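You operate a simulated robot arm through the tools that you are given. There is no shell and no other tool. Be economical: measure what you need, move in short steps, check, and stop when the job is done.

You are at the controls of a simulated two-armed robot. One attempt, no reset.

TASK
Clear the fan trip with the blue button in the cream control box.
Fine: first switch the fan isolator off and try the green button; shut and lock the cream door before switching on again. Where these are worked on the way, their far stop is far enough and under half their travel is too little: cream door, fan isolator.

It is judged by the outcome, as a careful person would: the job done as asked, and still so three seconds after it is handed in. It fails if anything else is knocked over, pushed out of place, dropped, spilled or broken.

THE ROBOT
Two 7-joint arms with fingered hands on one trunk, on a base that drives. Base frame: it is fixed to the floor where the robot stands at the start and does not move with it; the origin is under the middle of the robot, x ahead of it, y to its left, z up. Readings come in m, degrees, newtons and seconds.
The left shoulder is at the start at [0.051, 0.17, 1.289], the right one opposite. With the tool pointing down near the work surface each hand reaches from about 0.1 to 0.7 m from the robot's upright axis, wherever it stands, measured 20 degrees to its own side. Places, roughly: blue button [1.1, 0.5, 1.3]; cream catch [0.9, 0.4, 1.3]; cream door [1, 0.6, 1.3]; damper lever [1.5, 1.2, 1.1]; fan isolator [0.6, 0, 1.4]; fan screen [1, 0.6, 1.6]; green button [1.1, 0.6, 1.4]; lamp switch [0.9, 0.5, 1.4]; white control box [0.7, -0.1, 1.4]. Payload 4 kg a hand.
Tool frame (each hand has its own): the origin (TCP) lies between the finger pads and is the grasp point; the fingertips stand 0.026 m ahead of it; z points along the fingers, y is the line along which they close. Largest opening 0.132 m; the body of the gripper starts 0.073 m behind the TCP. The gripper is a hand of 4 fingers: y runs from the thumb to the fingers, the wrist lies at [0, 0, -0.224] in the tool frame, and closing takes about 1.5 s.
Orientation is told as [roll, pitch, yaw] about the base's x, y, z axes, in that order, counted from this pose: with the fingers straight down and closing along the base's y, the tool's x points along the base's -x, its y along +y and its z along -z.

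THE INTERFACE
- The arms move only by the tool play_rows. It takes "left_steps", "right_steps" or both (then of equal length, played together; a hand with none holds still); each is a list of rows, each an object (a shift or turn left out is 0, a gripper value left out holds the last) with "delta_pos": the shift along the tool's x, y, z in m, a list of three; "delta_rot": the turn, a rotation vector about the tool's x, y, z in degrees, a list of three. In form: [{"delta_pos": [dx, dy, dz], "delta_rot": [rx, ry, rz]}, ...]. A call has 1 to 8 rows; each row shifts and turns the commanded pose from where the row before left it, along the tool's axes as they then stand. "left_jaw" and "right_jaw" are, for a hand that has rows, the opening in per cent of the stroke, from 0 (shut) to 100 (fully open), set as the call begins (left out, the last holds). Rows are played at 5 a second. More than 0.05 m and 8.6 degrees between two rows, or a gripper value outside its range, and nothing of the call is played. Where a pose cannot be reached the arm comes as near as it can. A force on the tool above 90 N (or 10 N above the force at the start of the call, whichever is more), or a blocked arm, ends the call early, and 0.2 s more pass. Each finger travels about 0.108 m/s and halts on what it meets, pressing with about 30 N; the grip force reading is that of the motor and also rises with nothing between the fingers. The clock runs only during rows and for 0.2 s after the last one: add rows that do not move to give the fingers time. The reply holds the time, the measured pose of the TCP, the force on the tool along the base axes, the opening and the grip force, in the units named above and with some noise, with the torque about the TCP (base axes, N m) and any sound that the robot's microphone picked up.
- Cameras (640 x 400 px; columns grow to the right, rows downward): "scene" is now at [0.1473, 0.007, 1.5036]; the picture's right is [0.08, -1.00, 0.00], its down [-0.35, -0.03, -0.94] and it looks along [0.93, 0.07, -0.35] (base axes); focal length 214 px, centre (320, 200). "left" rides on the left gripper at [-0.073, 0.006, -0.094] in its tool frame; the picture's right is [-0.08, -1.00, 0.00], its down [0.78, -0.06, -0.62] and it looks along [0.61, -0.05, 0.79] (tool axes); focal length 230 px, centre (320, 200). "right" rides on the right gripper at [0.073, 0.006, -0.094] in its tool frame; the picture's right is [-0.08, 1.00, 0.00], its down [-0.78, -0.06, -0.62] and it looks along [-0.62, -0.05, 0.79] (tool axes); focal length 230 px, centre (320, 200). There is no depth. A picture from a camera that has moved, and an enlarged one, comes with that camera's place and axes in the base frame and with its lens. The place of the scene camera against the robot may be out by one fixed shift of up to 0.025 m in any direction.
- capture(camera): a new picture of that camera. It takes no simulated time.
- move_column(by): slides the trunk up (or, below 0, down) by that many m; the arms and the scene camera ride with it, the base frame stays. It gives what a move gives, with no picture.
- base_move(legs): drives the robot by 1 to 6 legs, each [ahead, left, turn to the left] in m, m and degrees, along the robot's own axes; the way and the turn of a leg run together, so that a leg with both is an arc; at most 1.5 m and 180 degrees a leg. The arms and the cameras ride along, it lands a little off, and it stops where it bumps. It gives what a move gives.
- finger_targets(finger1, finger2, finger3, thumb_bend, hand): sets how far each is bent, from 0 (flat) to 1 (curled in); at 0.3 the hand is open as for a grip, at 0.7 the pads meet at the TCP. One left out holds its place. A second passes; each finger stops where it meets its share of the squeeze, and holds until it gets a number again. A gripper value or a shape takes the hand back. It gives what a move gives, with no picture; readings hold the bend of each and the force on the fingers (four entries, about 0 where the hand has none), thumb and palm.
- grasp_type(shape, hand): the hand has 4 fingers and takes this shape, open, in about a second: jaw (thumb against the fingers, like two jaws); tri (thumb and two fingers); tip (a fingertip pinch); poke (one finger out to press); point (the index stretched); flat (the hand flat); cup (the hand cupped); fist (a fist). The gripper value then closes the fingers along that shape, each until it touches; the sizes above hold for jaw. It gives what a move gives, with no picture.
- head_to(pan, tilt): turns the head with the scene camera to pan (to the left, within 80 degrees either way) and tilt (down, from -29 to 69), counted from straight ahead of the robot. It gives what a move gives.
- enlarge(camera, box): a new picture of the part [left, top, right, bottom] of that camera's present view, enlarged. It takes no simulated time.
- finish_job(): hands the job in; it is judged then, once.

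Work in short steps. Places have to be worked out from the pictures, the camera data and where the tool is seen: move nearer, look again, correct. Check each grasp and each placing, and mend what went wrong. You have 120 turns and 88 pictures in all, those below and enlarged ones among them. Open the grippers and draw the arms clear of the work before you hand the job in, unless the task says otherwise; then end with one line.

The tools are called after "Request:" as a command line: name --argument value ..., lists and objects as JSON in quotes. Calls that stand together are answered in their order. play_rows: Moves the arms, as the interface text tells. Its arguments: {"type":"object","properties":{"left_steps":{"type":"array","items":{"type":"object","properties":{"delta_pos":{"type":"array","items":{"type":"number"}},"delta_rot":{"type":"array","items":{"type":"number"}}}}},"left_jaw":{"type":"number"},"right_steps":{"type":"array","items":{"type":"object","properties":{"delta_pos":{"type":"array","items":{"type":"number"}},"delta_rot":{"type":"array","items":{"type":"number"}}}}},"right_jaw":{"type":"number"}},"required":[]} The other tools are called the same way: move_column (by) slides the trunk up or down; grasp_type (shape, hand) gives the hand a shape; finger_targets (finger1, finger2, finger3, thumb_bend, hand) moves the fingers one by one; base_move (legs) drives the base; head_to (pan, tilt) turns the head that bears the scene camera; capture (camera) takes a picture; enlarge (camera, box) takes an enlarged picture of a part of a camera's view; finish_job () hands the job in.

At the start:

```text
t: 0.0
left_ee_pos: [0.4163, 0.3976, 1.1502]
left_ee_rot: [-0.1, 0.0, 0.0]
left_contact_force: [-0.5, -0.3, 0.2]
left_torque: [0.03, 0.03, 0.01]
left_grip_width: 0.1317
left_grip_force: 0.0
left_shape: jaw
left_bend: [0.3, 0.3, 0.3, 0.3]
left_finger forces: [0.1, 0.0, 0.0, 0.0, 0.1, 0.1]
right_ee_pos: [0.5289, -0.0499, 1.0012]
right_ee_rot: [0.0, -0.1, 0.0]
right_contact_force: [-0.1, -0.4, 1.6]
right_torque: [0.01, -0.01, 0.01]
right_grip_width: 0.1317
right_grip_force: 0.0
right_shape: jaw
right_bend: [0.3, 0.3, 0.3, 0.3]
right_finger forces: [0.0, 0.0, 0.0, 0.1, 0.0, 0.0]
trunk travel left (down, up): [-0.3, 0.051]
robot x, y, heading: [-0.0014, -0.0001, 0.1]
head pan, tilt: [4.4, 20.6]
```

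scene: 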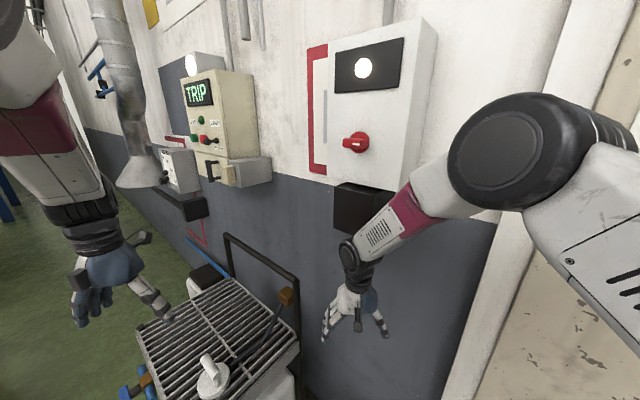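
right: 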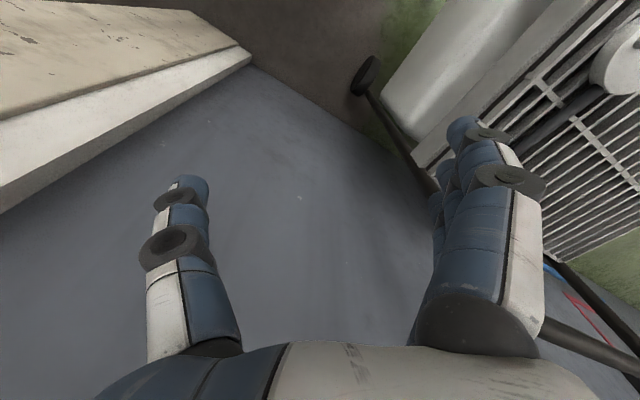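
left: 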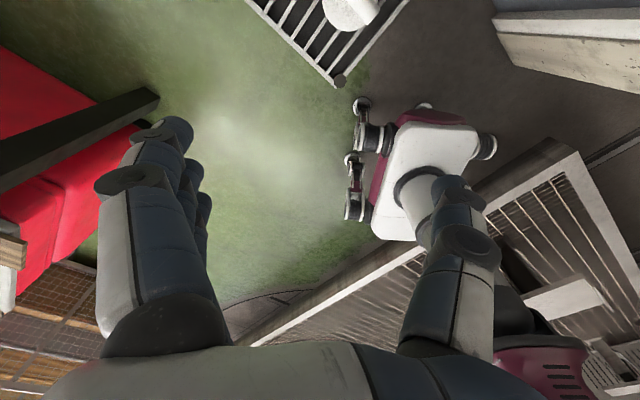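

I begin with closer looks at the cream box and the white isolator box.

Request:
enlarge --camera "scene" --box '[140, 40, 290, 230]'

Request:
enlarge --camera "scene" --box '[290, 10, 450, 240]'

```text
2.11 times, centred on (215, 135) of scene
camera zoom: at [0.1473, 0.007, 1.5036], right [0.08, -1.0, 0.0], down [-0.35, -0.03, -0.94], along [0.93, 0.07, -0.35], focal length 452 px, centre (541, 337)
```

zoom: 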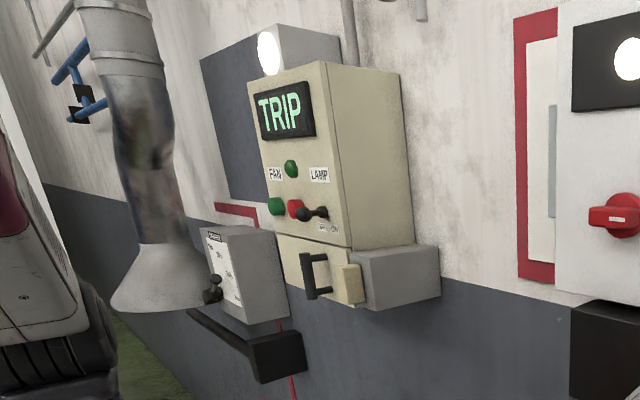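

```text
1.74 times, centred on (370, 125) of scene
camera zoom: at [0.1473, 0.007, 1.5036], right [0.08, -1.0, 0.0], down [-0.35, -0.03, -0.94], along [0.93, 0.07, -0.35], focal length 373 px, centre (233, 330)
```

zoom: 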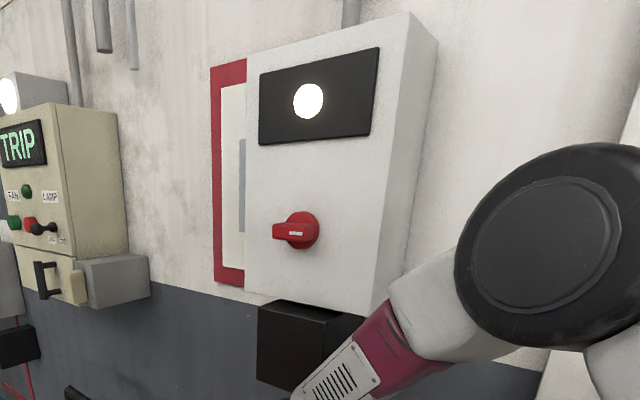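

The wall's vanishing point gives a wall facing roughly (-0.86, 0.51), i.e. I need to face about -30°. I look down and to the left for floor obstacles before driving.

Request:
head_to --pan 25 --tilt 50

Request:
capture --camera "scene"

Request:
head_to --pan 70 --tilt 35

Request:
capture --camera "scene"

```text
t: 0.9
left_ee_pos: [0.4166, 0.3963, 1.1498]
left_ee_rot: [0.0, 0.0, 0.0]
left_contact_force: [-0.1, 0.1, 0.2]
left_torque: [-0.01, -0.01, 0.01]
left_grip_width: 0.1319
left_grip_force: 0.0
left_shape: jaw
left_bend: [0.3, 0.3, 0.3, 0.3]
left_finger forces: [0.0, 0.0, 0.0, 0.0, 0.0, 0.0]
right_ee_pos: [0.5291, -0.0496, 1.001]
right_ee_rot: [0.1, 0.0, 0.0]
right_contact_force: [0.1, 0.4, 0.0]
right_torque: [0.03, 0.01, 0.03]
right_grip_width: 0.1317
right_grip_force: 0.0
right_shape: jaw
right_bend: [0.3, 0.3, 0.3, 0.3]
right_finger forces: [0.0, 0.0, 0.0, 0.0, 0.1, 0.1]
trunk travel left (down, up): [-0.3, 0.051]
robot x, y, heading: [0.0019, 0.0025, -0.2]
head pan, tilt: [25.0, 50.0]
```

```text
82 pictures are left
camera scene: at [0.1244, 0.0324, 1.4591], right [0.42, -0.91, 0.0], down [-0.69, -0.32, -0.64], along [0.58, 0.27, -0.77], focal length 214 px, centre (320, 200)
```

scene: 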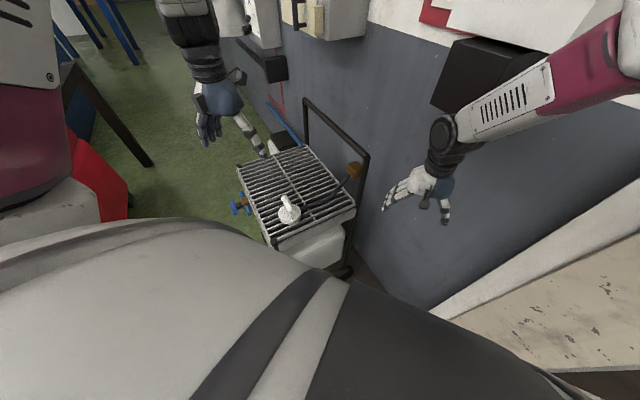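

```text
t: 2.1
left_ee_pos: [0.417, 0.3963, 1.1505]
left_ee_rot: [0.1, 0.0, 0.0]
left_contact_force: [0.0, -0.1, 1.1]
left_torque: [-0.01, 0.03, -0.02]
left_grip_width: 0.1319
left_grip_force: 0.0
left_shape: jaw
left_bend: [0.3, 0.3, 0.3, 0.3]
left_finger forces: [0.0, 0.1, 0.0, 0.0, 0.1, 0.0]
right_ee_pos: [0.5292, -0.0502, 0.9996]
right_ee_rot: [0.0, 0.0, 0.0]
right_contact_force: [0.4, 0.9, -0.1]
right_torque: [-0.04, 0.03, -0.01]
right_grip_width: 0.1319
right_grip_force: 0.1
right_shape: jaw
right_bend: [0.3, 0.3, 0.3, 0.3]
right_finger forces: [0.1, 0.1, 0.0, 0.0, 0.0, 0.0]
trunk travel left (down, up): [-0.3, 0.051]
robot x, y, heading: [-0.0006, 0.0052, 0.2]
head pan, tilt: [70.0, 35.0]
```

```text
81 pictures are left
camera scene: at [0.0848, 0.0826, 1.4808], right [0.94, -0.34, 0.0], down [-0.2, -0.54, -0.82], along [0.28, 0.77, -0.57], focal length 214 px, centre (320, 200)
```

scene: 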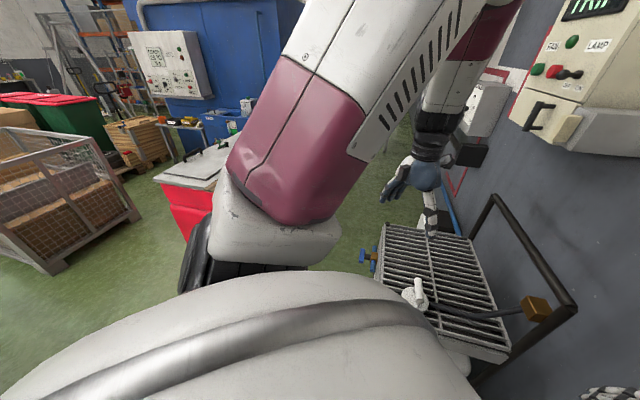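

The cart (grate about z 0.72) sits between me and the wall, with its near side about 0.17 m ahead in wall-normal terms. I drive left clear of it first, then turn to face the wall.

Request:
base_move --legs '[[0, 0.7, 0], [0, 0, -30]]'

Request:
head_to --pan 0 --tilt 25

Request:
capture --camera "scene"

```text
t: 7.4
left_ee_pos: [0.5543, 0.8449, 1.15]
left_ee_rot: [0.0, -0.1, -29.5]
left_contact_force: [0.8, 0.5, 0.2]
left_torque: [0.0, 0.03, 0.01]
left_grip_width: 0.1316
left_grip_force: 0.1
left_shape: jaw
left_bend: [0.3, 0.3, 0.3, 0.3]
left_finger forces: [0.0, 0.1, 0.0, 0.1, 0.0, 0.1]
right_ee_pos: [0.4332, 0.4012, 1.0003]
right_ee_rot: [0.1, 0.1, -29.4]
right_contact_force: [-0.1, 0.1, -0.4]
right_torque: [0.01, -0.01, -0.01]
right_grip_width: 0.1317
right_grip_force: 0.0
right_shape: jaw
right_bend: [0.3, 0.3, 0.3, 0.3]
right_finger forces: [0.0, 0.0, 0.0, 0.0, 0.1, 0.1]
trunk travel left (down, up): [-0.3, 0.051]
robot x, y, heading: [-0.0016, 0.7032, -29.3]
head pan, tilt: [70.0, 35.0]
```

```text
t: 8.8
left_ee_pos: [0.5559, 0.845, 1.1504]
left_ee_rot: [0.0, 0.0, -29.3]
left_contact_force: [0.5, 0.1, 1.5]
left_torque: [-0.02, 0.02, -0.02]
left_grip_width: 0.132
left_grip_force: 0.2
left_shape: jaw
left_bend: [0.3, 0.3, 0.3, 0.3]
left_finger forces: [0.1, 0.0, 0.1, 0.0, 0.0, 0.0]
right_ee_pos: [0.434, 0.4008, 1.0]
right_ee_rot: [0.0, 0.0, -29.4]
right_contact_force: [0.6, -0.3, -0.3]
right_torque: [-0.02, -0.02, -0.01]
right_grip_width: 0.1316
right_grip_force: 0.0
right_shape: jaw
right_bend: [0.3, 0.3, 0.3, 0.3]
right_finger forces: [0.1, 0.0, 0.0, 0.0, 0.0, 0.0]
trunk travel left (down, up): [-0.3, 0.051]
robot x, y, heading: [0.0016, 0.7014, -29.3]
head pan, tilt: [0.0, 25.0]
```

```text
80 pictures are left
camera scene: at [0.1269, 0.6375, 1.4966], right [-0.49, -0.87, 0.0], down [-0.37, 0.21, -0.91], along [0.79, -0.44, -0.42], focal length 214 px, centre (320, 200)
```

scene: 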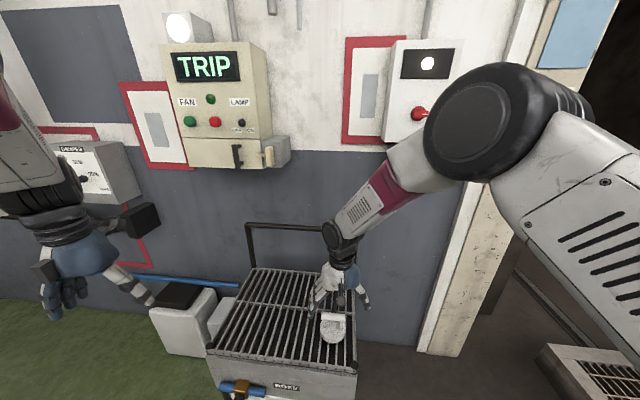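

Pose and triangulation agree: green button about (1.09, 0.65, 1.43), isolator knob about (0.65, -0.04, 1.46). I move in to a stance that should serve both boxes, then look closely.

Request:
base_move --legs '[[0, 0.12, 0], [0.2, 0, -0.7]]'

Request:
head_to --pan 15 --tilt 12

Request:
capture --camera "scene"

Request:
enlarge --camera "scene" --box '[180, 100, 380, 240]'

```text
t: 11.2
left_ee_pos: [0.7898, 0.846, 1.1495]
left_ee_rot: [0.0, 0.0, -30.0]
left_contact_force: [0.5, -0.3, -1.0]
left_torque: [0.01, 0.03, -0.02]
left_grip_width: 0.1317
left_grip_force: 0.0
left_shape: jaw
left_bend: [0.3, 0.3, 0.3, 0.3]
left_finger forces: [0.0, 0.0, 0.0, 0.0, 0.0, 0.0]
right_ee_pos: [0.6634, 0.4026, 1.0009]
right_ee_rot: [0.0, 0.0, -29.8]
right_contact_force: [-0.8, -0.8, 0.4]
right_torque: [0.0, 0.03, 0.0]
right_grip_width: 0.1316
right_grip_force: 0.1
right_shape: jaw
right_bend: [0.3, 0.3, 0.3, 0.3]
right_finger forces: [0.0, 0.0, 0.1, 0.0, 0.0, 0.1]
trunk travel left (down, up): [-0.3, 0.051]
robot x, y, heading: [0.2338, 0.7139, -29.7]
head pan, tilt: [0.0, 25.0]
```

```text
t: 12.0
left_ee_pos: [0.7897, 0.8462, 1.1495]
left_ee_rot: [0.1, 0.0, -30.0]
left_contact_force: [0.5, 0.1, 0.1]
left_torque: [0.0, 0.01, 0.0]
left_grip_width: 0.1316
left_grip_force: 0.1
left_shape: jaw
left_bend: [0.3, 0.3, 0.3, 0.3]
left_finger forces: [0.0, 0.0, 0.0, 0.0, 0.0, 0.0]
right_ee_pos: [0.6625, 0.4045, 0.9995]
right_ee_rot: [-0.1, 0.0, -29.8]
right_contact_force: [0.7, 0.2, 0.8]
right_torque: [0.01, -0.01, -0.02]
right_grip_width: 0.1317
right_grip_force: 0.1
right_shape: jaw
right_bend: [0.3, 0.3, 0.3, 0.3]
right_finger forces: [0.0, 0.0, 0.1, 0.1, 0.1, 0.1]
trunk travel left (down, up): [-0.3, 0.051]
robot x, y, heading: [0.2294, 0.7119, -29.5]
head pan, tilt: [15.0, 12.0]
```

```text
79 pictures are left
camera scene: at [0.3686, 0.6652, 1.5177], right [-0.26, -0.97, 0.0], down [-0.2, 0.05, -0.98], along [0.94, -0.25, -0.21], focal length 214 px, centre (320, 200)
```

scene: 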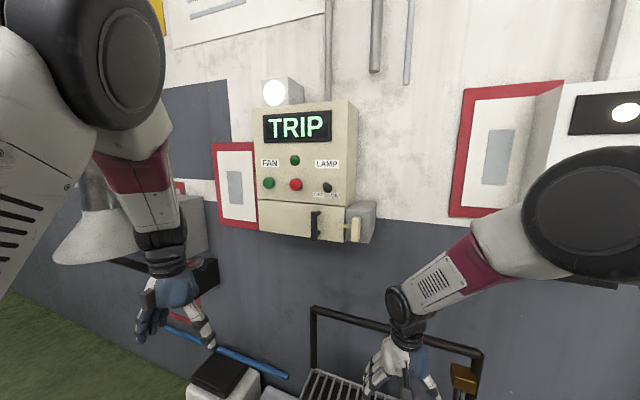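

```text
2.86 times, centred on (280, 170) of scene
camera zoom: at [0.3686, 0.6652, 1.5177], right [-0.26, -0.97, 0.0], down [-0.2, 0.05, -0.98], along [0.94, -0.25, -0.21], focal length 613 px, centre (434, 286)
```

zoom: 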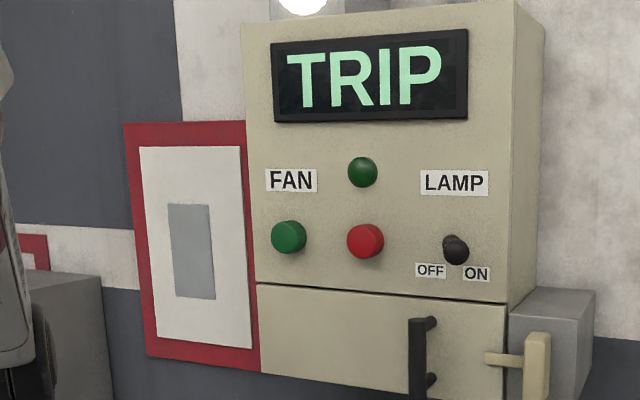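

Both green items seen; the FAN green push button is the lower-left one. I now raise the right hand (no contact nearby) to go to the isolator.

Request:
play_rows --right_steps '[{"delta_pos": [0.005, -0.02, -0.04]}, {"delta_pos": [0.005, -0.02, -0.04]}, {"delta_pos": [0.005, -0.02, -0.04]}, {"delta_pos": [0.005, -0.02, -0.04]}, {"delta_pos": [0.005, -0.02, -0.04]}, {"delta_pos": [0.005, -0.02, -0.04]}, {"delta_pos": [0.005, -0.02, -0.04]}, {"delta_pos": [0.005, -0.02, -0.04]}]'

Request:
play_rows --right_steps '[{"delta_rot": [0, -8.2, 0]}, {"delta_rot": [0, -8.2, 0]}, {"delta_rot": [0, -8.2, 0]}, {"delta_rot": [0, -8.2, 0]}, {"delta_rot": [0, -8.2, 0]}, {"delta_rot": [0, -8.2, 0]}, {"delta_rot": [0, -8.2, 0]}, {"delta_rot": [0, -8.2, 0]}]'

Request:
play_rows --right_steps '[{"delta_rot": [0, -8.2, 0]}, {"delta_rot": [0, -8.2, 0]}, {"delta_rot": [0, -8.0, 0]}, {"delta_pos": [-0.02, -0.02, 0]}, {"delta_pos": [-0.02, -0.02, 0]}]'

Request:
head_to --pan -22 --tilt 15

Request:
capture --camera "scene"

Request:
capture --camera "right"

```text
t: 13.8
left_ee_pos: [0.7879, 0.8463, 1.1505]
left_ee_rot: [0.0, 0.1, -29.9]
left_contact_force: [0.0, -0.5, -0.4]
left_torque: [0.01, -0.01, 0.02]
left_grip_width: 0.1318
left_grip_force: 0.1
left_shape: jaw
left_bend: [0.3, 0.3, 0.3, 0.3]
left_finger forces: [0.1, 0.0, 0.0, 0.0, 0.0, 0.0]
right_ee_pos: [0.5467, 0.2843, 1.3212]
right_ee_rot: [0.0, 0.0, -29.9]
right_contact_force: [0.3, 0.0, -1.0]
right_torque: [0.03, 0.01, -0.03]
right_grip_width: 0.1321
right_grip_force: 0.0
right_shape: jaw
right_bend: [0.3, 0.3, 0.3, 0.3]
right_finger forces: [0.1, 0.0, 0.0, 0.0, 0.1, 0.0]
trunk travel left (down, up): [-0.3, 0.051]
robot x, y, heading: [0.2296, 0.7097, -30.2]
head pan, tilt: [15.0, 12.0]
```

```text
t: 15.6
left_ee_pos: [0.7887, 0.8452, 1.1503]
left_ee_rot: [-0.1, 0.1, -30.1]
left_contact_force: [-0.1, -0.4, 0.7]
left_torque: [0.02, -0.03, 0.01]
left_grip_width: 0.1317
left_grip_force: 0.1
left_shape: jaw
left_bend: [0.3, 0.3, 0.3, 0.3]
left_finger forces: [0.0, 0.1, 0.0, 0.0, 0.1, 0.0]
right_ee_pos: [0.5476, 0.2837, 1.32]
right_ee_rot: [0.2, -65.5, -30.0]
right_contact_force: [0.9, 0.5, -0.3]
right_torque: [0.01, 0.02, 0.0]
right_grip_width: 0.1319
right_grip_force: 0.0
right_shape: jaw
right_bend: [0.3, 0.3, 0.3, 0.3]
right_finger forces: [0.0, 0.1, 0.0, 0.0, 0.1, 0.0]
trunk travel left (down, up): [-0.3, 0.051]
robot x, y, heading: [0.228, 0.7093, -29.9]
head pan, tilt: [15.0, 12.0]
```

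```text
t: 16.8
left_ee_pos: [0.7898, 0.8461, 1.15]
left_ee_rot: [-0.1, 0.0, -30.1]
left_contact_force: [-0.9, -0.1, -0.2]
left_torque: [-0.01, 0.03, -0.01]
left_grip_width: 0.1318
left_grip_force: 0.0
left_shape: jaw
left_bend: [0.3, 0.3, 0.3, 0.3]
left_finger forces: [0.0, 0.1, 0.0, 0.1, 0.0, 0.0]
right_ee_pos: [0.5667, 0.2331, 1.3735]
right_ee_rot: [0.0, -86.0, -30.0]
right_contact_force: [0.7, 0.3, -0.3]
right_torque: [0.01, -0.02, -0.04]
right_grip_width: 0.132
right_grip_force: 0.0
right_shape: jaw
right_bend: [0.3, 0.3, 0.3, 0.3]
right_finger forces: [0.1, 0.0, 0.0, 0.1, 0.1, 0.1]
right hand out of reach, approached as far as the arm can: row 1, 2, 3
trunk travel left (down, up): [-0.3, 0.051]
robot x, y, heading: [0.2314, 0.7123, -29.9]
head pan, tilt: [15.0, 12.0]
```

```text
t: 17.8
left_ee_pos: [0.7897, 0.8464, 1.1501]
left_ee_rot: [-0.1, 0.0, -30.1]
left_contact_force: [-1.6, -0.8, 0.5]
left_torque: [0.01, -0.02, 0.04]
left_grip_width: 0.1318
left_grip_force: 0.0
left_shape: jaw
left_bend: [0.3, 0.3, 0.3, 0.3]
left_finger forces: [0.0, 0.1, 0.0, 0.1, 0.0, 0.1]
right_ee_pos: [0.5687, 0.2342, 1.3749]
right_ee_rot: [0.1, -86.0, -29.9]
right_contact_force: [-0.3, -0.1, -0.1]
right_torque: [0.0, -0.02, 0.02]
right_grip_width: 0.1317
right_grip_force: 0.0
right_shape: jaw
right_bend: [0.3, 0.3, 0.3, 0.3]
right_finger forces: [0.1, 0.0, 0.1, 0.0, 0.0, 0.0]
trunk travel left (down, up): [-0.3, 0.051]
robot x, y, heading: [0.2269, 0.7104, -29.9]
head pan, tilt: [-22.0, 15.0]
```

```text
77 pictures are left
camera scene: at [0.3365, 0.6158, 1.5128], right [-0.79, -0.62, 0.0], down [-0.16, 0.2, -0.97], along [0.6, -0.76, -0.26], focal length 214 px, centre (320, 200)
```

scene: 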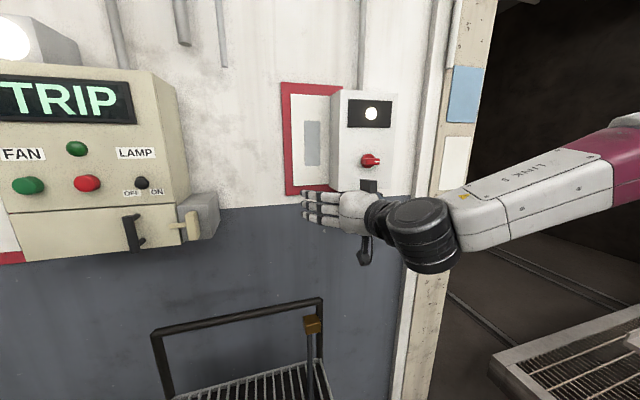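

```text
76 pictures are left
camera right: at [0.4858, 0.2888, 1.3074], right [0.5, 0.86, 0.08], down [-0.52, 0.23, 0.83], along [0.69, -0.45, 0.56], focal length 230 px, centre (320, 200)
```

right: 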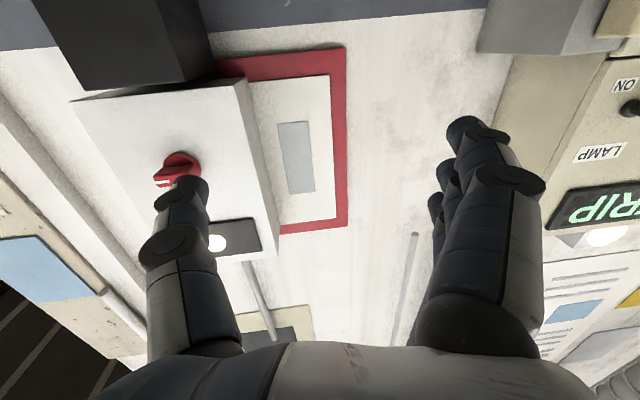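

Isolator visible. Zooming on the knob to read its marks.

Request:
enlarge --camera "scene" --box '[320, 80, 420, 200]'

Request:
enlarge --camera "right" --box '[120, 120, 240, 220]'

```text
3.33 times, centred on (370, 140) of scene
camera zoom: at [0.3365, 0.6158, 1.5128], right [-0.79, -0.62, 0.0], down [-0.16, 0.2, -0.97], along [0.6, -0.76, -0.26], focal length 715 px, centre (153, 400)
```

zoom: 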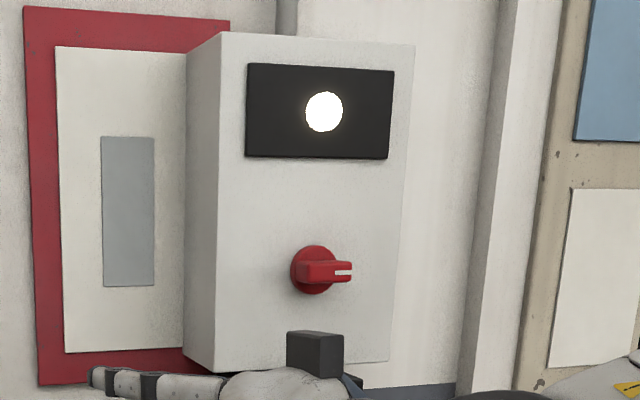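

```text
4.00 times, centred on (180, 170) of right
camera zoom: at [0.4858, 0.2888, 1.3074], right [0.5, 0.86, 0.08], down [-0.52, 0.23, 0.83], along [0.69, -0.45, 0.56], focal length 920 px, centre (880, 320)
```

zoom: 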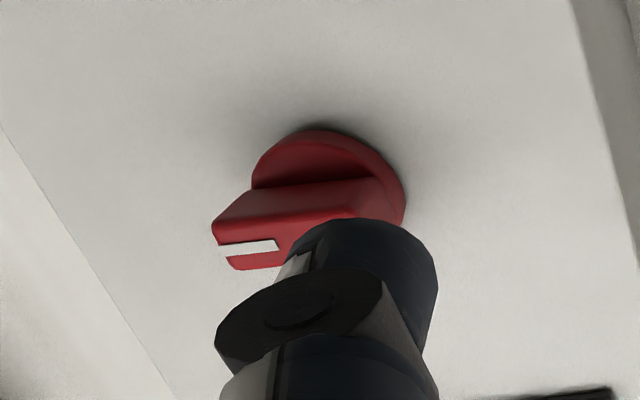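

The knob is a bar, pointer to the right, centred around s≈0.28, z≈1.45 on the wall. I'll shift the right hand in front of it and roll it 90° so thumb and fingers straddle the bar vertically.

Request:
play_rows --right_steps '[{"delta_pos": [-0.014, -0.036, 0.006]}, {"delta_pos": [-0.014, -0.036, 0.006], "delta_rot": [0, -2, 0]}, {"delta_pos": [-0.014, -0.036, 0.006], "delta_rot": [0, -2, 0]}, {"delta_pos": [-0.014, -0.036, 0.006]}, {"delta_pos": [-0.014, -0.036, 0.006]}]'

Request:
play_rows --right_steps '[{"delta_rot": [0, 0, 8.2]}, {"delta_rot": [0, 0, 8.2]}, {"delta_rot": [0, 0, 8.2]}, {"delta_rot": [0, 0, 8.2]}, {"delta_rot": [0, 0, 8.2]}, {"delta_rot": [0, 0, 8.2]}, {"delta_rot": [0, 0, 8.2]}, {"delta_rot": [0, 0, 8.2]}]'

Request:
play_rows --right_steps '[{"delta_rot": [0, 0, 8.2]}, {"delta_rot": [0, 0, 8.2]}, {"delta_rot": [0, 0, 8.0]}, {}]'

Request:
capture --camera "right"

Request:
capture --camera "scene"

```text
t: 19.0
left_ee_pos: [0.7886, 0.8449, 1.1502]
left_ee_rot: [0.0, 0.0, -30.1]
left_contact_force: [-0.5, -0.5, -0.3]
left_torque: [0.04, -0.01, 0.03]
left_grip_width: 0.1321
left_grip_force: 0.1
left_shape: jaw
left_bend: [0.3, 0.3, 0.3, 0.3]
left_finger forces: [0.0, 0.0, 0.0, 0.0, 0.1, 0.0]
right_ee_pos: [0.5058, 0.0601, 1.4433]
right_ee_rot: [135.0, -89.9, -164.8]
right_contact_force: [0.0, 0.4, -0.7]
right_torque: [0.01, 0.02, -0.03]
right_grip_width: 0.1318
right_grip_force: 0.1
right_shape: jaw
right_bend: [0.3, 0.3, 0.3, 0.3]
right_finger forces: [0.0, 0.0, 0.1, 0.0, 0.1, 0.0]
trunk travel left (down, up): [-0.3, 0.051]
robot x, y, heading: [0.2294, 0.7108, -30.2]
head pan, tilt: [-22.0, 15.0]
```

```text
t: 20.8
left_ee_pos: [0.7888, 0.8454, 1.1497]
left_ee_rot: [0.0, -0.1, -30.1]
left_contact_force: [0.4, 0.0, 0.0]
left_torque: [0.01, -0.05, -0.02]
left_grip_width: 0.132
left_grip_force: 0.1
left_shape: jaw
left_bend: [0.3, 0.3, 0.3, 0.3]
left_finger forces: [0.0, 0.1, 0.1, 0.1, 0.0, 0.1]
right_ee_pos: [0.5061, 0.0618, 1.4425]
right_ee_rot: [90.0, -24.3, -120.0]
right_contact_force: [-0.1, -0.1, -0.1]
right_torque: [0.02, -0.02, -0.02]
right_grip_width: 0.1318
right_grip_force: 0.0
right_shape: jaw
right_bend: [0.3, 0.3, 0.3, 0.3]
right_finger forces: [0.1, 0.0, 0.1, 0.0, 0.0, 0.0]
trunk travel left (down, up): [-0.3, 0.051]
robot x, y, heading: [0.227, 0.7107, -29.9]
head pan, tilt: [-22.0, 15.0]
```

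```text
t: 21.8
left_ee_pos: [0.7898, 0.8461, 1.1509]
left_ee_rot: [0.0, 0.0, -30.0]
left_contact_force: [0.4, -0.1, 0.4]
left_torque: [-0.01, -0.03, -0.02]
left_grip_width: 0.1319
left_grip_force: 0.0
left_shape: jaw
left_bend: [0.3, 0.3, 0.3, 0.3]
left_finger forces: [0.0, 0.0, 0.0, 0.0, 0.1, 0.0]
right_ee_pos: [0.5057, 0.0623, 1.4436]
right_ee_rot: [90.0, 0.1, -119.9]
right_contact_force: [0.3, -0.4, 0.6]
right_torque: [0.02, 0.03, -0.03]
right_grip_width: 0.1316
right_grip_force: 0.0
right_shape: jaw
right_bend: [0.3, 0.3, 0.3, 0.3]
right_finger forces: [0.0, 0.0, 0.0, 0.1, 0.0, 0.0]
trunk travel left (down, up): [-0.3, 0.051]
robot x, y, heading: [0.2322, 0.7106, -29.9]
head pan, tilt: [-22.0, 15.0]
```

```text
73 pictures are left
camera right: at [0.4619, 0.1724, 1.4488], right [-0.04, -0.07, 1.0], down [-0.93, -0.37, -0.06], along [0.38, -0.93, -0.05], focal length 230 px, centre (320, 200)
```

right: 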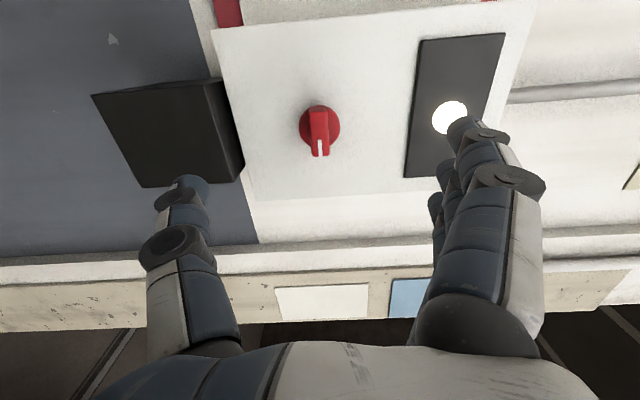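

```text
72 pictures are left
camera scene: at [0.3364, 0.6157, 1.5128], right [-0.79, -0.62, 0.0], down [-0.16, 0.2, -0.97], along [0.59, -0.76, -0.26], focal length 214 px, centre (320, 200)
```

scene: 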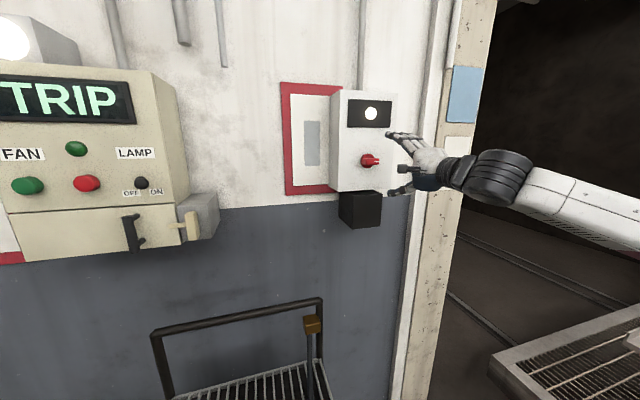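

Knob triangulated from the hand camera at s≈0.289, z≈1.44, disc depth d≈0.565. I advance with open fingers straddling it.

Request:
play_rows --right_steps '[{"delta_pos": [-0.009, -0.002, 0.03]}, {"delta_pos": [-0.009, -0.002, 0.03]}, {"delta_pos": [0, 0, 0.03]}, {"delta_pos": [0, 0, 0.02]}]'

Request:
capture --camera "right"

Request:
enlarge --camera "scene" --box '[330, 80, 430, 220]'

```text
t: 22.8
left_ee_pos: [0.7891, 0.8458, 1.1501]
left_ee_rot: [-0.1, 0.1, -30.0]
left_contact_force: [-0.3, -0.2, 0.1]
left_torque: [0.0, 0.02, -0.02]
left_grip_width: 0.1316
left_grip_force: 0.2
left_shape: jaw
left_bend: [0.3, 0.3, 0.3, 0.3]
left_finger forces: [0.0, 0.0, 0.1, 0.0, 0.0, 0.1]
right_ee_pos: [0.5937, -0.0088, 1.4387]
right_ee_rot: [89.9, 0.0, -119.9]
right_contact_force: [0.2, 0.0, 0.4]
right_torque: [0.0, -0.03, -0.02]
right_grip_width: 0.1319
right_grip_force: 0.0
right_shape: jaw
right_bend: [0.3, 0.3, 0.3, 0.3]
right_finger forces: [0.0, 0.0, 0.0, 0.0, 0.0, 0.0]
trunk travel left (down, up): [-0.3, 0.051]
robot x, y, heading: [0.2281, 0.7098, -30.0]
head pan, tilt: [-22.0, 15.0]
```

```text
71 pictures are left
camera right: at [0.5495, 0.102, 1.4452], right [-0.04, -0.07, 1.0], down [-0.93, -0.37, -0.06], along [0.38, -0.93, -0.05], focal length 230 px, centre (320, 200)
```

right: 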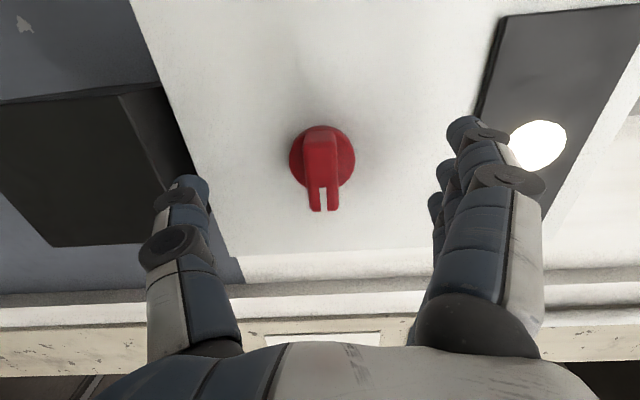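

```text
2.86 times, centred on (380, 150) of scene
camera zoom: at [0.3367, 0.6155, 1.5127], right [-0.79, -0.62, 0.0], down [-0.16, 0.2, -0.97], along [0.59, -0.76, -0.26], focal length 613 px, centre (149, 343)
```

zoom: 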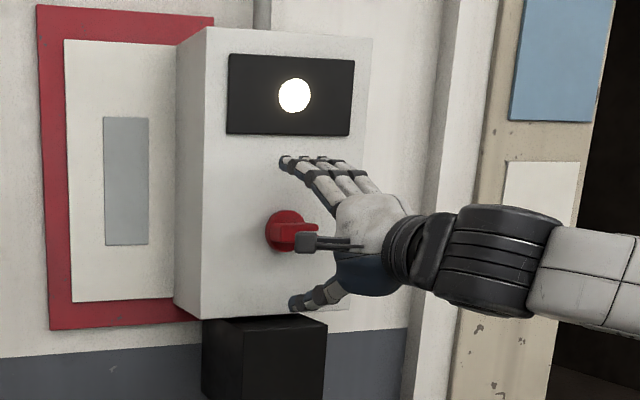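

Nicely centred; bar front about 2 cm ahead. I advance 1.5 cm more and close on the bar.

Request:
play_rows --right_steps '[{"delta_pos": [0, 0, 0.015]}, {}]'

Request:
play_rows --right_steps '[{}, {}, {}, {}, {}, {}, {}, {}]' --right_jaw 0

Request:
capture --camera "right"

```text
t: 23.4
left_ee_pos: [0.7884, 0.8452, 1.1505]
left_ee_rot: [0.0, 0.1, -30.0]
left_contact_force: [0.4, -0.1, 0.6]
left_torque: [-0.01, -0.02, 0.02]
left_grip_width: 0.1321
left_grip_force: 0.1
left_shape: jaw
left_bend: [0.3, 0.3, 0.3, 0.3]
left_finger forces: [0.0, 0.0, 0.1, 0.1, 0.0, 0.1]
right_ee_pos: [0.6052, -0.016, 1.4393]
right_ee_rot: [90.0, 0.0, -120.0]
right_contact_force: [0.5, -0.6, -0.8]
right_torque: [-0.03, 0.0, 0.01]
right_grip_width: 0.1319
right_grip_force: 0.0
right_shape: jaw
right_bend: [0.3, 0.3, 0.3, 0.3]
right_finger forces: [0.0, 0.0, 0.0, 0.0, 0.0, 0.0]
trunk travel left (down, up): [-0.3, 0.051]
robot x, y, heading: [0.2311, 0.7091, -30.1]
head pan, tilt: [-22.0, 15.0]
```

```text
t: 25.2
left_ee_pos: [0.7901, 0.8453, 1.1499]
left_ee_rot: [0.1, 0.1, -30.0]
left_contact_force: [-0.9, -0.3, 0.4]
left_torque: [-0.02, 0.0, -0.01]
left_grip_width: 0.1318
left_grip_force: 0.1
left_shape: jaw
left_bend: [0.3, 0.3, 0.3, 0.3]
left_finger forces: [0.0, 0.1, 0.0, 0.0, 0.1, 0.0]
right_ee_pos: [0.6053, -0.0169, 1.4382]
right_ee_rot: [90.0, -0.1, -119.9]
right_contact_force: [2.1, -0.6, 1.7]
right_torque: [-0.12, -0.05, -0.02]
right_grip_width: 0.0148
right_grip_force: 29.5
right_shape: jaw
right_bend: [0.72, 0.72, 0.72, 0.7]
right_finger forces: [9.1, 9.2, 9.3, 0.0, 26.1, 0.0]
trunk travel left (down, up): [-0.3, 0.051]
robot x, y, heading: [0.2314, 0.7112, -30.1]
head pan, tilt: [-22.0, 15.0]
```

```text
69 pictures are left
camera right: at [0.5615, 0.0946, 1.4451], right [-0.04, -0.07, 1.0], down [-0.93, -0.37, -0.06], along [0.38, -0.93, -0.05], focal length 230 px, centre (320, 200)
```

right: 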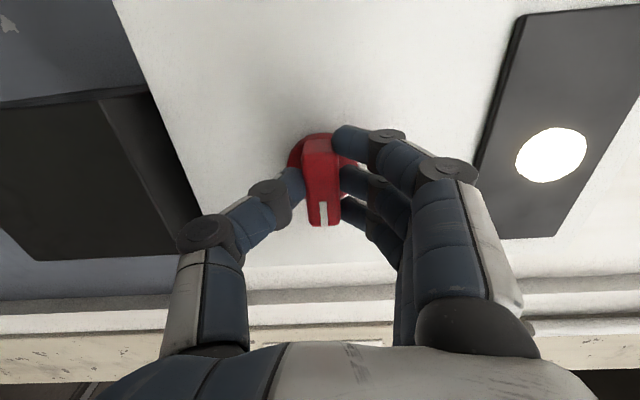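

The bar is gripped (15 mm). I try turning counter-clockwise a little, watching the torque.

Request:
play_rows --right_steps '[{"delta_rot": [0, 0, -6]}, {"delta_rot": [0, 0, -6]}, {"delta_rot": [0, 0, -6]}]'

Request:
capture --camera "right"

```text
t: 26.0
left_ee_pos: [0.7891, 0.8458, 1.1492]
left_ee_rot: [0.0, 0.0, -30.1]
left_contact_force: [0.2, 0.4, 0.4]
left_torque: [-0.04, 0.0, 0.02]
left_grip_width: 0.132
left_grip_force: 0.0
left_shape: jaw
left_bend: [0.3, 0.3, 0.3, 0.3]
left_finger forces: [0.1, 0.1, 0.0, 0.0, 0.1, 0.1]
right_ee_pos: [0.6059, -0.0172, 1.4383]
right_ee_rot: [89.8, -18.1, -120.0]
right_contact_force: [1.3, -0.1, -0.8]
right_torque: [0.08, 0.06, -0.03]
right_grip_width: 0.015
right_grip_force: 30.2
right_shape: jaw
right_bend: [0.72, 0.72, 0.72, 0.7]
right_finger forces: [9.7, 9.0, 8.6, 0.0, 28.2, 0.1]
trunk travel left (down, up): [-0.3, 0.051]
robot x, y, heading: [0.2263, 0.7067, -29.7]
head pan, tilt: [-22.0, 15.0]
```

```text
68 pictures are left
camera right: at [0.5605, 0.0926, 1.4211], right [0.12, 0.2, 0.97], down [-0.92, -0.35, 0.19], along [0.38, -0.91, 0.14], focal length 230 px, centre (320, 200)
```

right: 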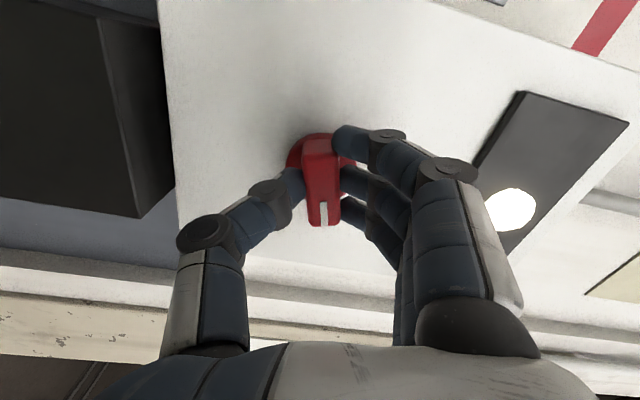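

It turns freely counter-clockwise with the hand. I continue toward its stop.

Request:
play_rows --right_steps '[{"delta_rot": [0, 0, -8]}, {"delta_rot": [0, 0, -8]}, {"delta_rot": [0, 0, -8]}, {"delta_rot": [0, 0, -8]}, {"delta_rot": [0, 0, -8]}, {"delta_rot": [0, 0, -8]}, {"delta_rot": [0, 0, -8]}, {"delta_rot": [0, 0, -8]}]'

Request:
play_rows --right_steps '[{"delta_rot": [0, 0, -8]}, {}]'

Request:
capture --camera "right"

```text
t: 27.8
left_ee_pos: [0.7887, 0.8425, 1.1506]
left_ee_rot: [0.0, 0.0, -30.0]
left_contact_force: [0.6, -0.2, -0.5]
left_torque: [0.02, -0.01, 0.01]
left_grip_width: 0.132
left_grip_force: 0.0
left_shape: jaw
left_bend: [0.3, 0.3, 0.3, 0.3]
left_finger forces: [0.0, 0.0, 0.0, 0.0, 0.0, 0.0]
right_ee_pos: [0.6037, -0.0194, 1.4362]
right_ee_rot: [89.3, -82.0, -119.4]
right_contact_force: [-10.3, -3.8, -14.3]
right_torque: [0.35, 0.45, -0.28]
right_grip_width: 0.0149
right_grip_force: 30.2
right_shape: jaw
right_bend: [0.72, 0.72, 0.72, 0.71]
right_finger forces: [11.4, 8.4, 7.6, 0.0, 36.5, 0.1]
trunk travel left (down, up): [-0.3, 0.051]
robot x, y, heading: [0.2311, 0.7088, -29.7]
head pan, tilt: [-22.0, 15.0]
```

```text
t: 28.4
left_ee_pos: [0.7873, 0.8426, 1.1507]
left_ee_rot: [0.1, 0.0, -29.9]
left_contact_force: [-0.4, 0.2, -0.8]
left_torque: [0.02, 0.04, 0.01]
left_grip_width: 0.1319
left_grip_force: 0.0
left_shape: jaw
left_bend: [0.3, 0.3, 0.3, 0.3]
left_finger forces: [0.1, 0.0, 0.1, 0.0, 0.0, 0.0]
right_ee_pos: [0.6025, -0.0206, 1.4365]
right_ee_rot: [47.3, -89.9, -77.2]
right_contact_force: [-12.3, -3.9, -16.2]
right_torque: [0.36, 0.47, -0.36]
right_grip_width: 0.0147
right_grip_force: 30.0
right_shape: jaw
right_bend: [0.72, 0.72, 0.72, 0.71]
right_finger forces: [11.9, 8.4, 7.6, 0.0, 37.3, 0.0]
trunk travel left (down, up): [-0.3, 0.051]
robot x, y, heading: [0.2307, 0.7125, -30.0]
head pan, tilt: [-22.0, 15.0]
```

```text
67 pictures are left
camera right: at [0.5256, 0.0326, 1.3641], right [0.5, 0.86, 0.08], down [-0.56, 0.25, 0.79], along [0.66, -0.44, 0.61], focal length 230 px, centre (320, 200)
```

right: 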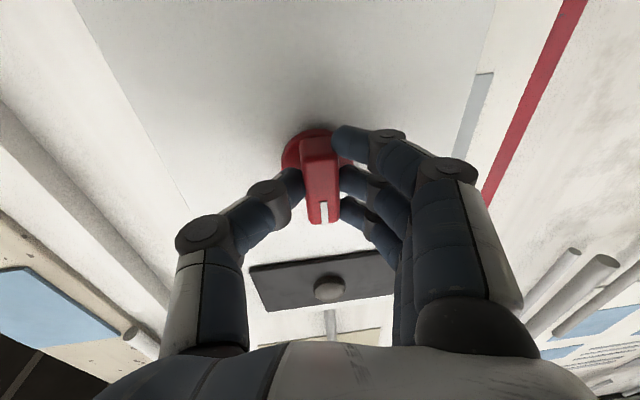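

The lamp went out and the pointer is up: isolator is off. I nudge a little further to confirm the stop.

Request:
play_rows --right_steps '[{"delta_rot": [0, 0, -5]}, {"delta_rot": [0, 0, -4]}, {}]'

Request:
capture --camera "right"

```text
t: 29.2
left_ee_pos: [0.7879, 0.8424, 1.151]
left_ee_rot: [0.2, 0.0, -29.9]
left_contact_force: [0.4, 0.3, -1.3]
left_torque: [-0.04, 0.0, 0.0]
left_grip_width: 0.1318
left_grip_force: 0.1
left_shape: jaw
left_bend: [0.3, 0.3, 0.3, 0.3]
left_finger forces: [0.0, 0.0, 0.0, 0.1, 0.0, 0.0]
right_ee_pos: [0.6041, -0.0205, 1.4364]
right_ee_rot: [-89.5, -81.3, 59.5]
right_contact_force: [-14.7, -4.1, -20.4]
right_torque: [0.67, 0.23, -0.36]
right_grip_width: 0.0148
right_grip_force: 30.3
right_shape: jaw
right_bend: [0.72, 0.72, 0.72, 0.71]
right_finger forces: [10.8, 11.0, 6.9, 0.0, 39.9, 0.0]
trunk travel left (down, up): [-0.3, 0.051]
robot x, y, heading: [0.2284, 0.7125, -29.9]
head pan, tilt: [-22.0, 15.0]
```

```text
66 pictures are left
camera right: at [0.5199, 0.0223, 1.3639], right [0.5, 0.86, -0.08], down [-0.5, 0.36, 0.79], along [0.71, -0.35, 0.61], focal length 230 px, centre (320, 200)
```

right: 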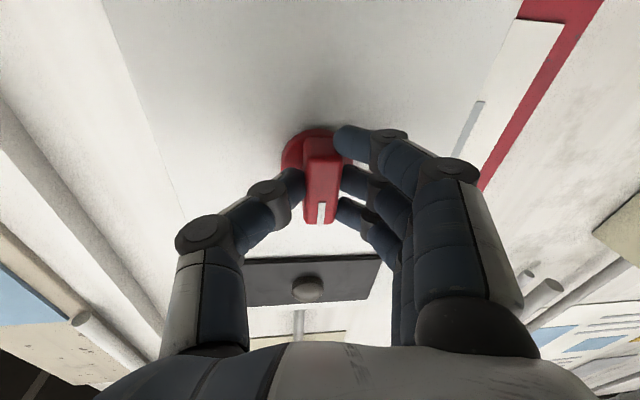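

The bar now slips in the grip, so it is at its stop. I relax the twist, open, and back away.

Request:
play_rows --right_steps '[{"delta_rot": [0, 0, 4]}, {"delta_rot": [0, 0, 4]}, {}]'

Request:
play_rows --right_steps '[{}, {}, {}, {}, {}, {}, {"delta_pos": [0, 0, -0.03]}, {"delta_pos": [0, 0, -0.04]}]' --right_jaw 100

Request:
play_rows --right_steps '[{"delta_pos": [0, 0, -0.04]}, {"delta_pos": [0, 0, -0.03]}]'

Request:
enlarge --camera "scene" --box '[320, 80, 420, 200]'

Request:
head_to --pan 18 --tilt 20

Request:
capture --camera "scene"

```text
t: 30.0
left_ee_pos: [0.7882, 0.8437, 1.151]
left_ee_rot: [0.0, 0.0, -30.0]
left_contact_force: [-0.4, -0.2, 0.5]
left_torque: [-0.01, 0.01, 0.02]
left_grip_width: 0.1319
left_grip_force: 0.2
left_shape: jaw
left_bend: [0.3, 0.3, 0.3, 0.3]
left_finger forces: [0.1, 0.0, 0.1, 0.0, 0.1, 0.0]
right_ee_pos: [0.6043, -0.0211, 1.4355]
right_ee_rot: [-83.2, -89.2, 53.3]
right_contact_force: [-14.0, -4.4, -19.5]
right_torque: [0.23, 0.39, -0.31]
right_grip_width: 0.0151
right_grip_force: 29.7
right_shape: jaw
right_bend: [0.72, 0.72, 0.72, 0.71]
right_finger forces: [14.2, 8.6, 8.5, 0.1, 38.3, 0.0]
trunk travel left (down, up): [-0.3, 0.051]
robot x, y, heading: [0.2283, 0.7114, -30.3]
head pan, tilt: [-22.0, 15.0]
```

```text
t: 31.8
left_ee_pos: [0.7885, 0.8466, 1.1511]
left_ee_rot: [0.1, -0.1, -30.0]
left_contact_force: [0.4, 0.1, 0.5]
left_torque: [-0.03, 0.0, -0.01]
left_grip_width: 0.1317
left_grip_force: 0.0
left_shape: jaw
left_bend: [0.3, 0.3, 0.3, 0.3]
left_finger forces: [0.0, 0.0, 0.0, 0.1, 0.0, 0.0]
right_ee_pos: [0.5432, 0.0185, 1.4385]
right_ee_rot: [-92.1, -89.0, 62.1]
right_contact_force: [-0.1, 0.7, 0.2]
right_torque: [0.01, 0.02, 0.01]
right_grip_width: 0.1319
right_grip_force: 0.0
right_shape: jaw
right_bend: [0.3, 0.3, 0.3, 0.3]
right_finger forces: [0.1, 0.0, 0.0, 0.0, 0.1, 0.0]
trunk travel left (down, up): [-0.3, 0.051]
robot x, y, heading: [0.2304, 0.7095, -30.0]
head pan, tilt: [-22.0, 15.0]
```

```text
t: 32.4
left_ee_pos: [0.7894, 0.8453, 1.1495]
left_ee_rot: [0.0, 0.0, -30.1]
left_contact_force: [0.5, -0.2, -0.6]
left_torque: [0.02, 0.02, -0.04]
left_grip_width: 0.1317
left_grip_force: 0.0
left_shape: jaw
left_bend: [0.3, 0.3, 0.3, 0.3]
left_finger forces: [0.1, 0.1, 0.0, 0.0, 0.0, 0.0]
right_ee_pos: [0.4855, 0.0526, 1.4392]
right_ee_rot: [-89.3, -89.0, 59.4]
right_contact_force: [0.1, 0.3, -0.3]
right_torque: [0.02, 0.02, 0.01]
right_grip_width: 0.1322
right_grip_force: 0.1
right_shape: jaw
right_bend: [0.3, 0.3, 0.3, 0.3]
right_finger forces: [0.0, 0.0, 0.0, 0.0, 0.0, 0.0]
trunk travel left (down, up): [-0.3, 0.051]
robot x, y, heading: [0.2298, 0.7115, -30.0]
head pan, tilt: [-22.0, 15.0]
```

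```text
3.33 times, centred on (370, 140) of scene
camera zoom: at [0.3369, 0.6155, 1.5127], right [-0.79, -0.62, 0.0], down [-0.16, 0.2, -0.97], along [0.59, -0.76, -0.26], focal length 715 px, centre (153, 400)
```

zoom: 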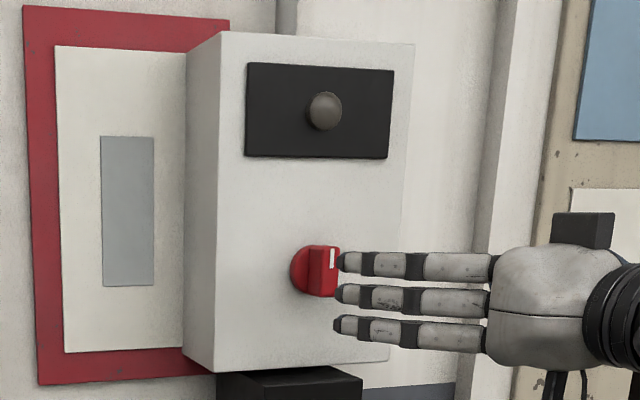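

```text
t: 33.5
left_ee_pos: [0.7888, 0.8462, 1.1502]
left_ee_rot: [0.0, -0.1, -30.0]
left_contact_force: [0.4, 0.2, -0.4]
left_torque: [0.06, 0.03, -0.01]
left_grip_width: 0.1317
left_grip_force: 0.0
left_shape: jaw
left_bend: [0.3, 0.3, 0.3, 0.3]
left_finger forces: [0.1, 0.0, 0.0, 0.0, 0.0, 0.0]
right_ee_pos: [0.4852, 0.0528, 1.4374]
right_ee_rot: [-90.5, -89.0, 60.5]
right_contact_force: [0.2, -0.2, 0.4]
right_torque: [-0.01, 0.0, 0.03]
right_grip_width: 0.1317
right_grip_force: 0.2
right_shape: jaw
right_bend: [0.3, 0.3, 0.3, 0.3]
right_finger forces: [0.0, 0.0, 0.0, 0.0, 0.0, 0.0]
trunk travel left (down, up): [-0.3, 0.051]
robot x, y, heading: [0.2308, 0.7094, -30.0]
head pan, tilt: [18.0, 20.0]
```

```text
64 pictures are left
camera scene: at [0.3699, 0.6699, 1.5047], right [-0.21, -0.98, 0.0], down [-0.33, 0.07, -0.94], along [0.92, -0.2, -0.34], focal length 214 px, centre (320, 200)
```

scene: 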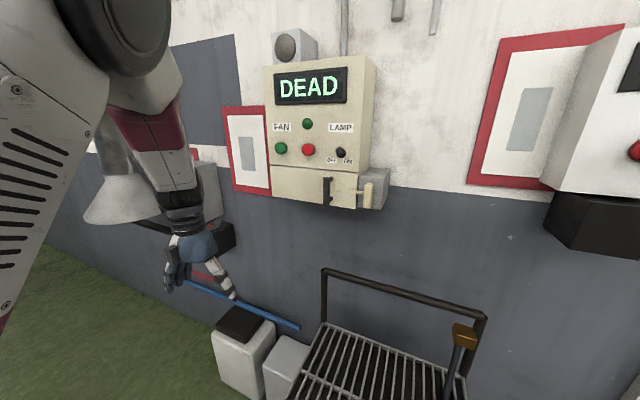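

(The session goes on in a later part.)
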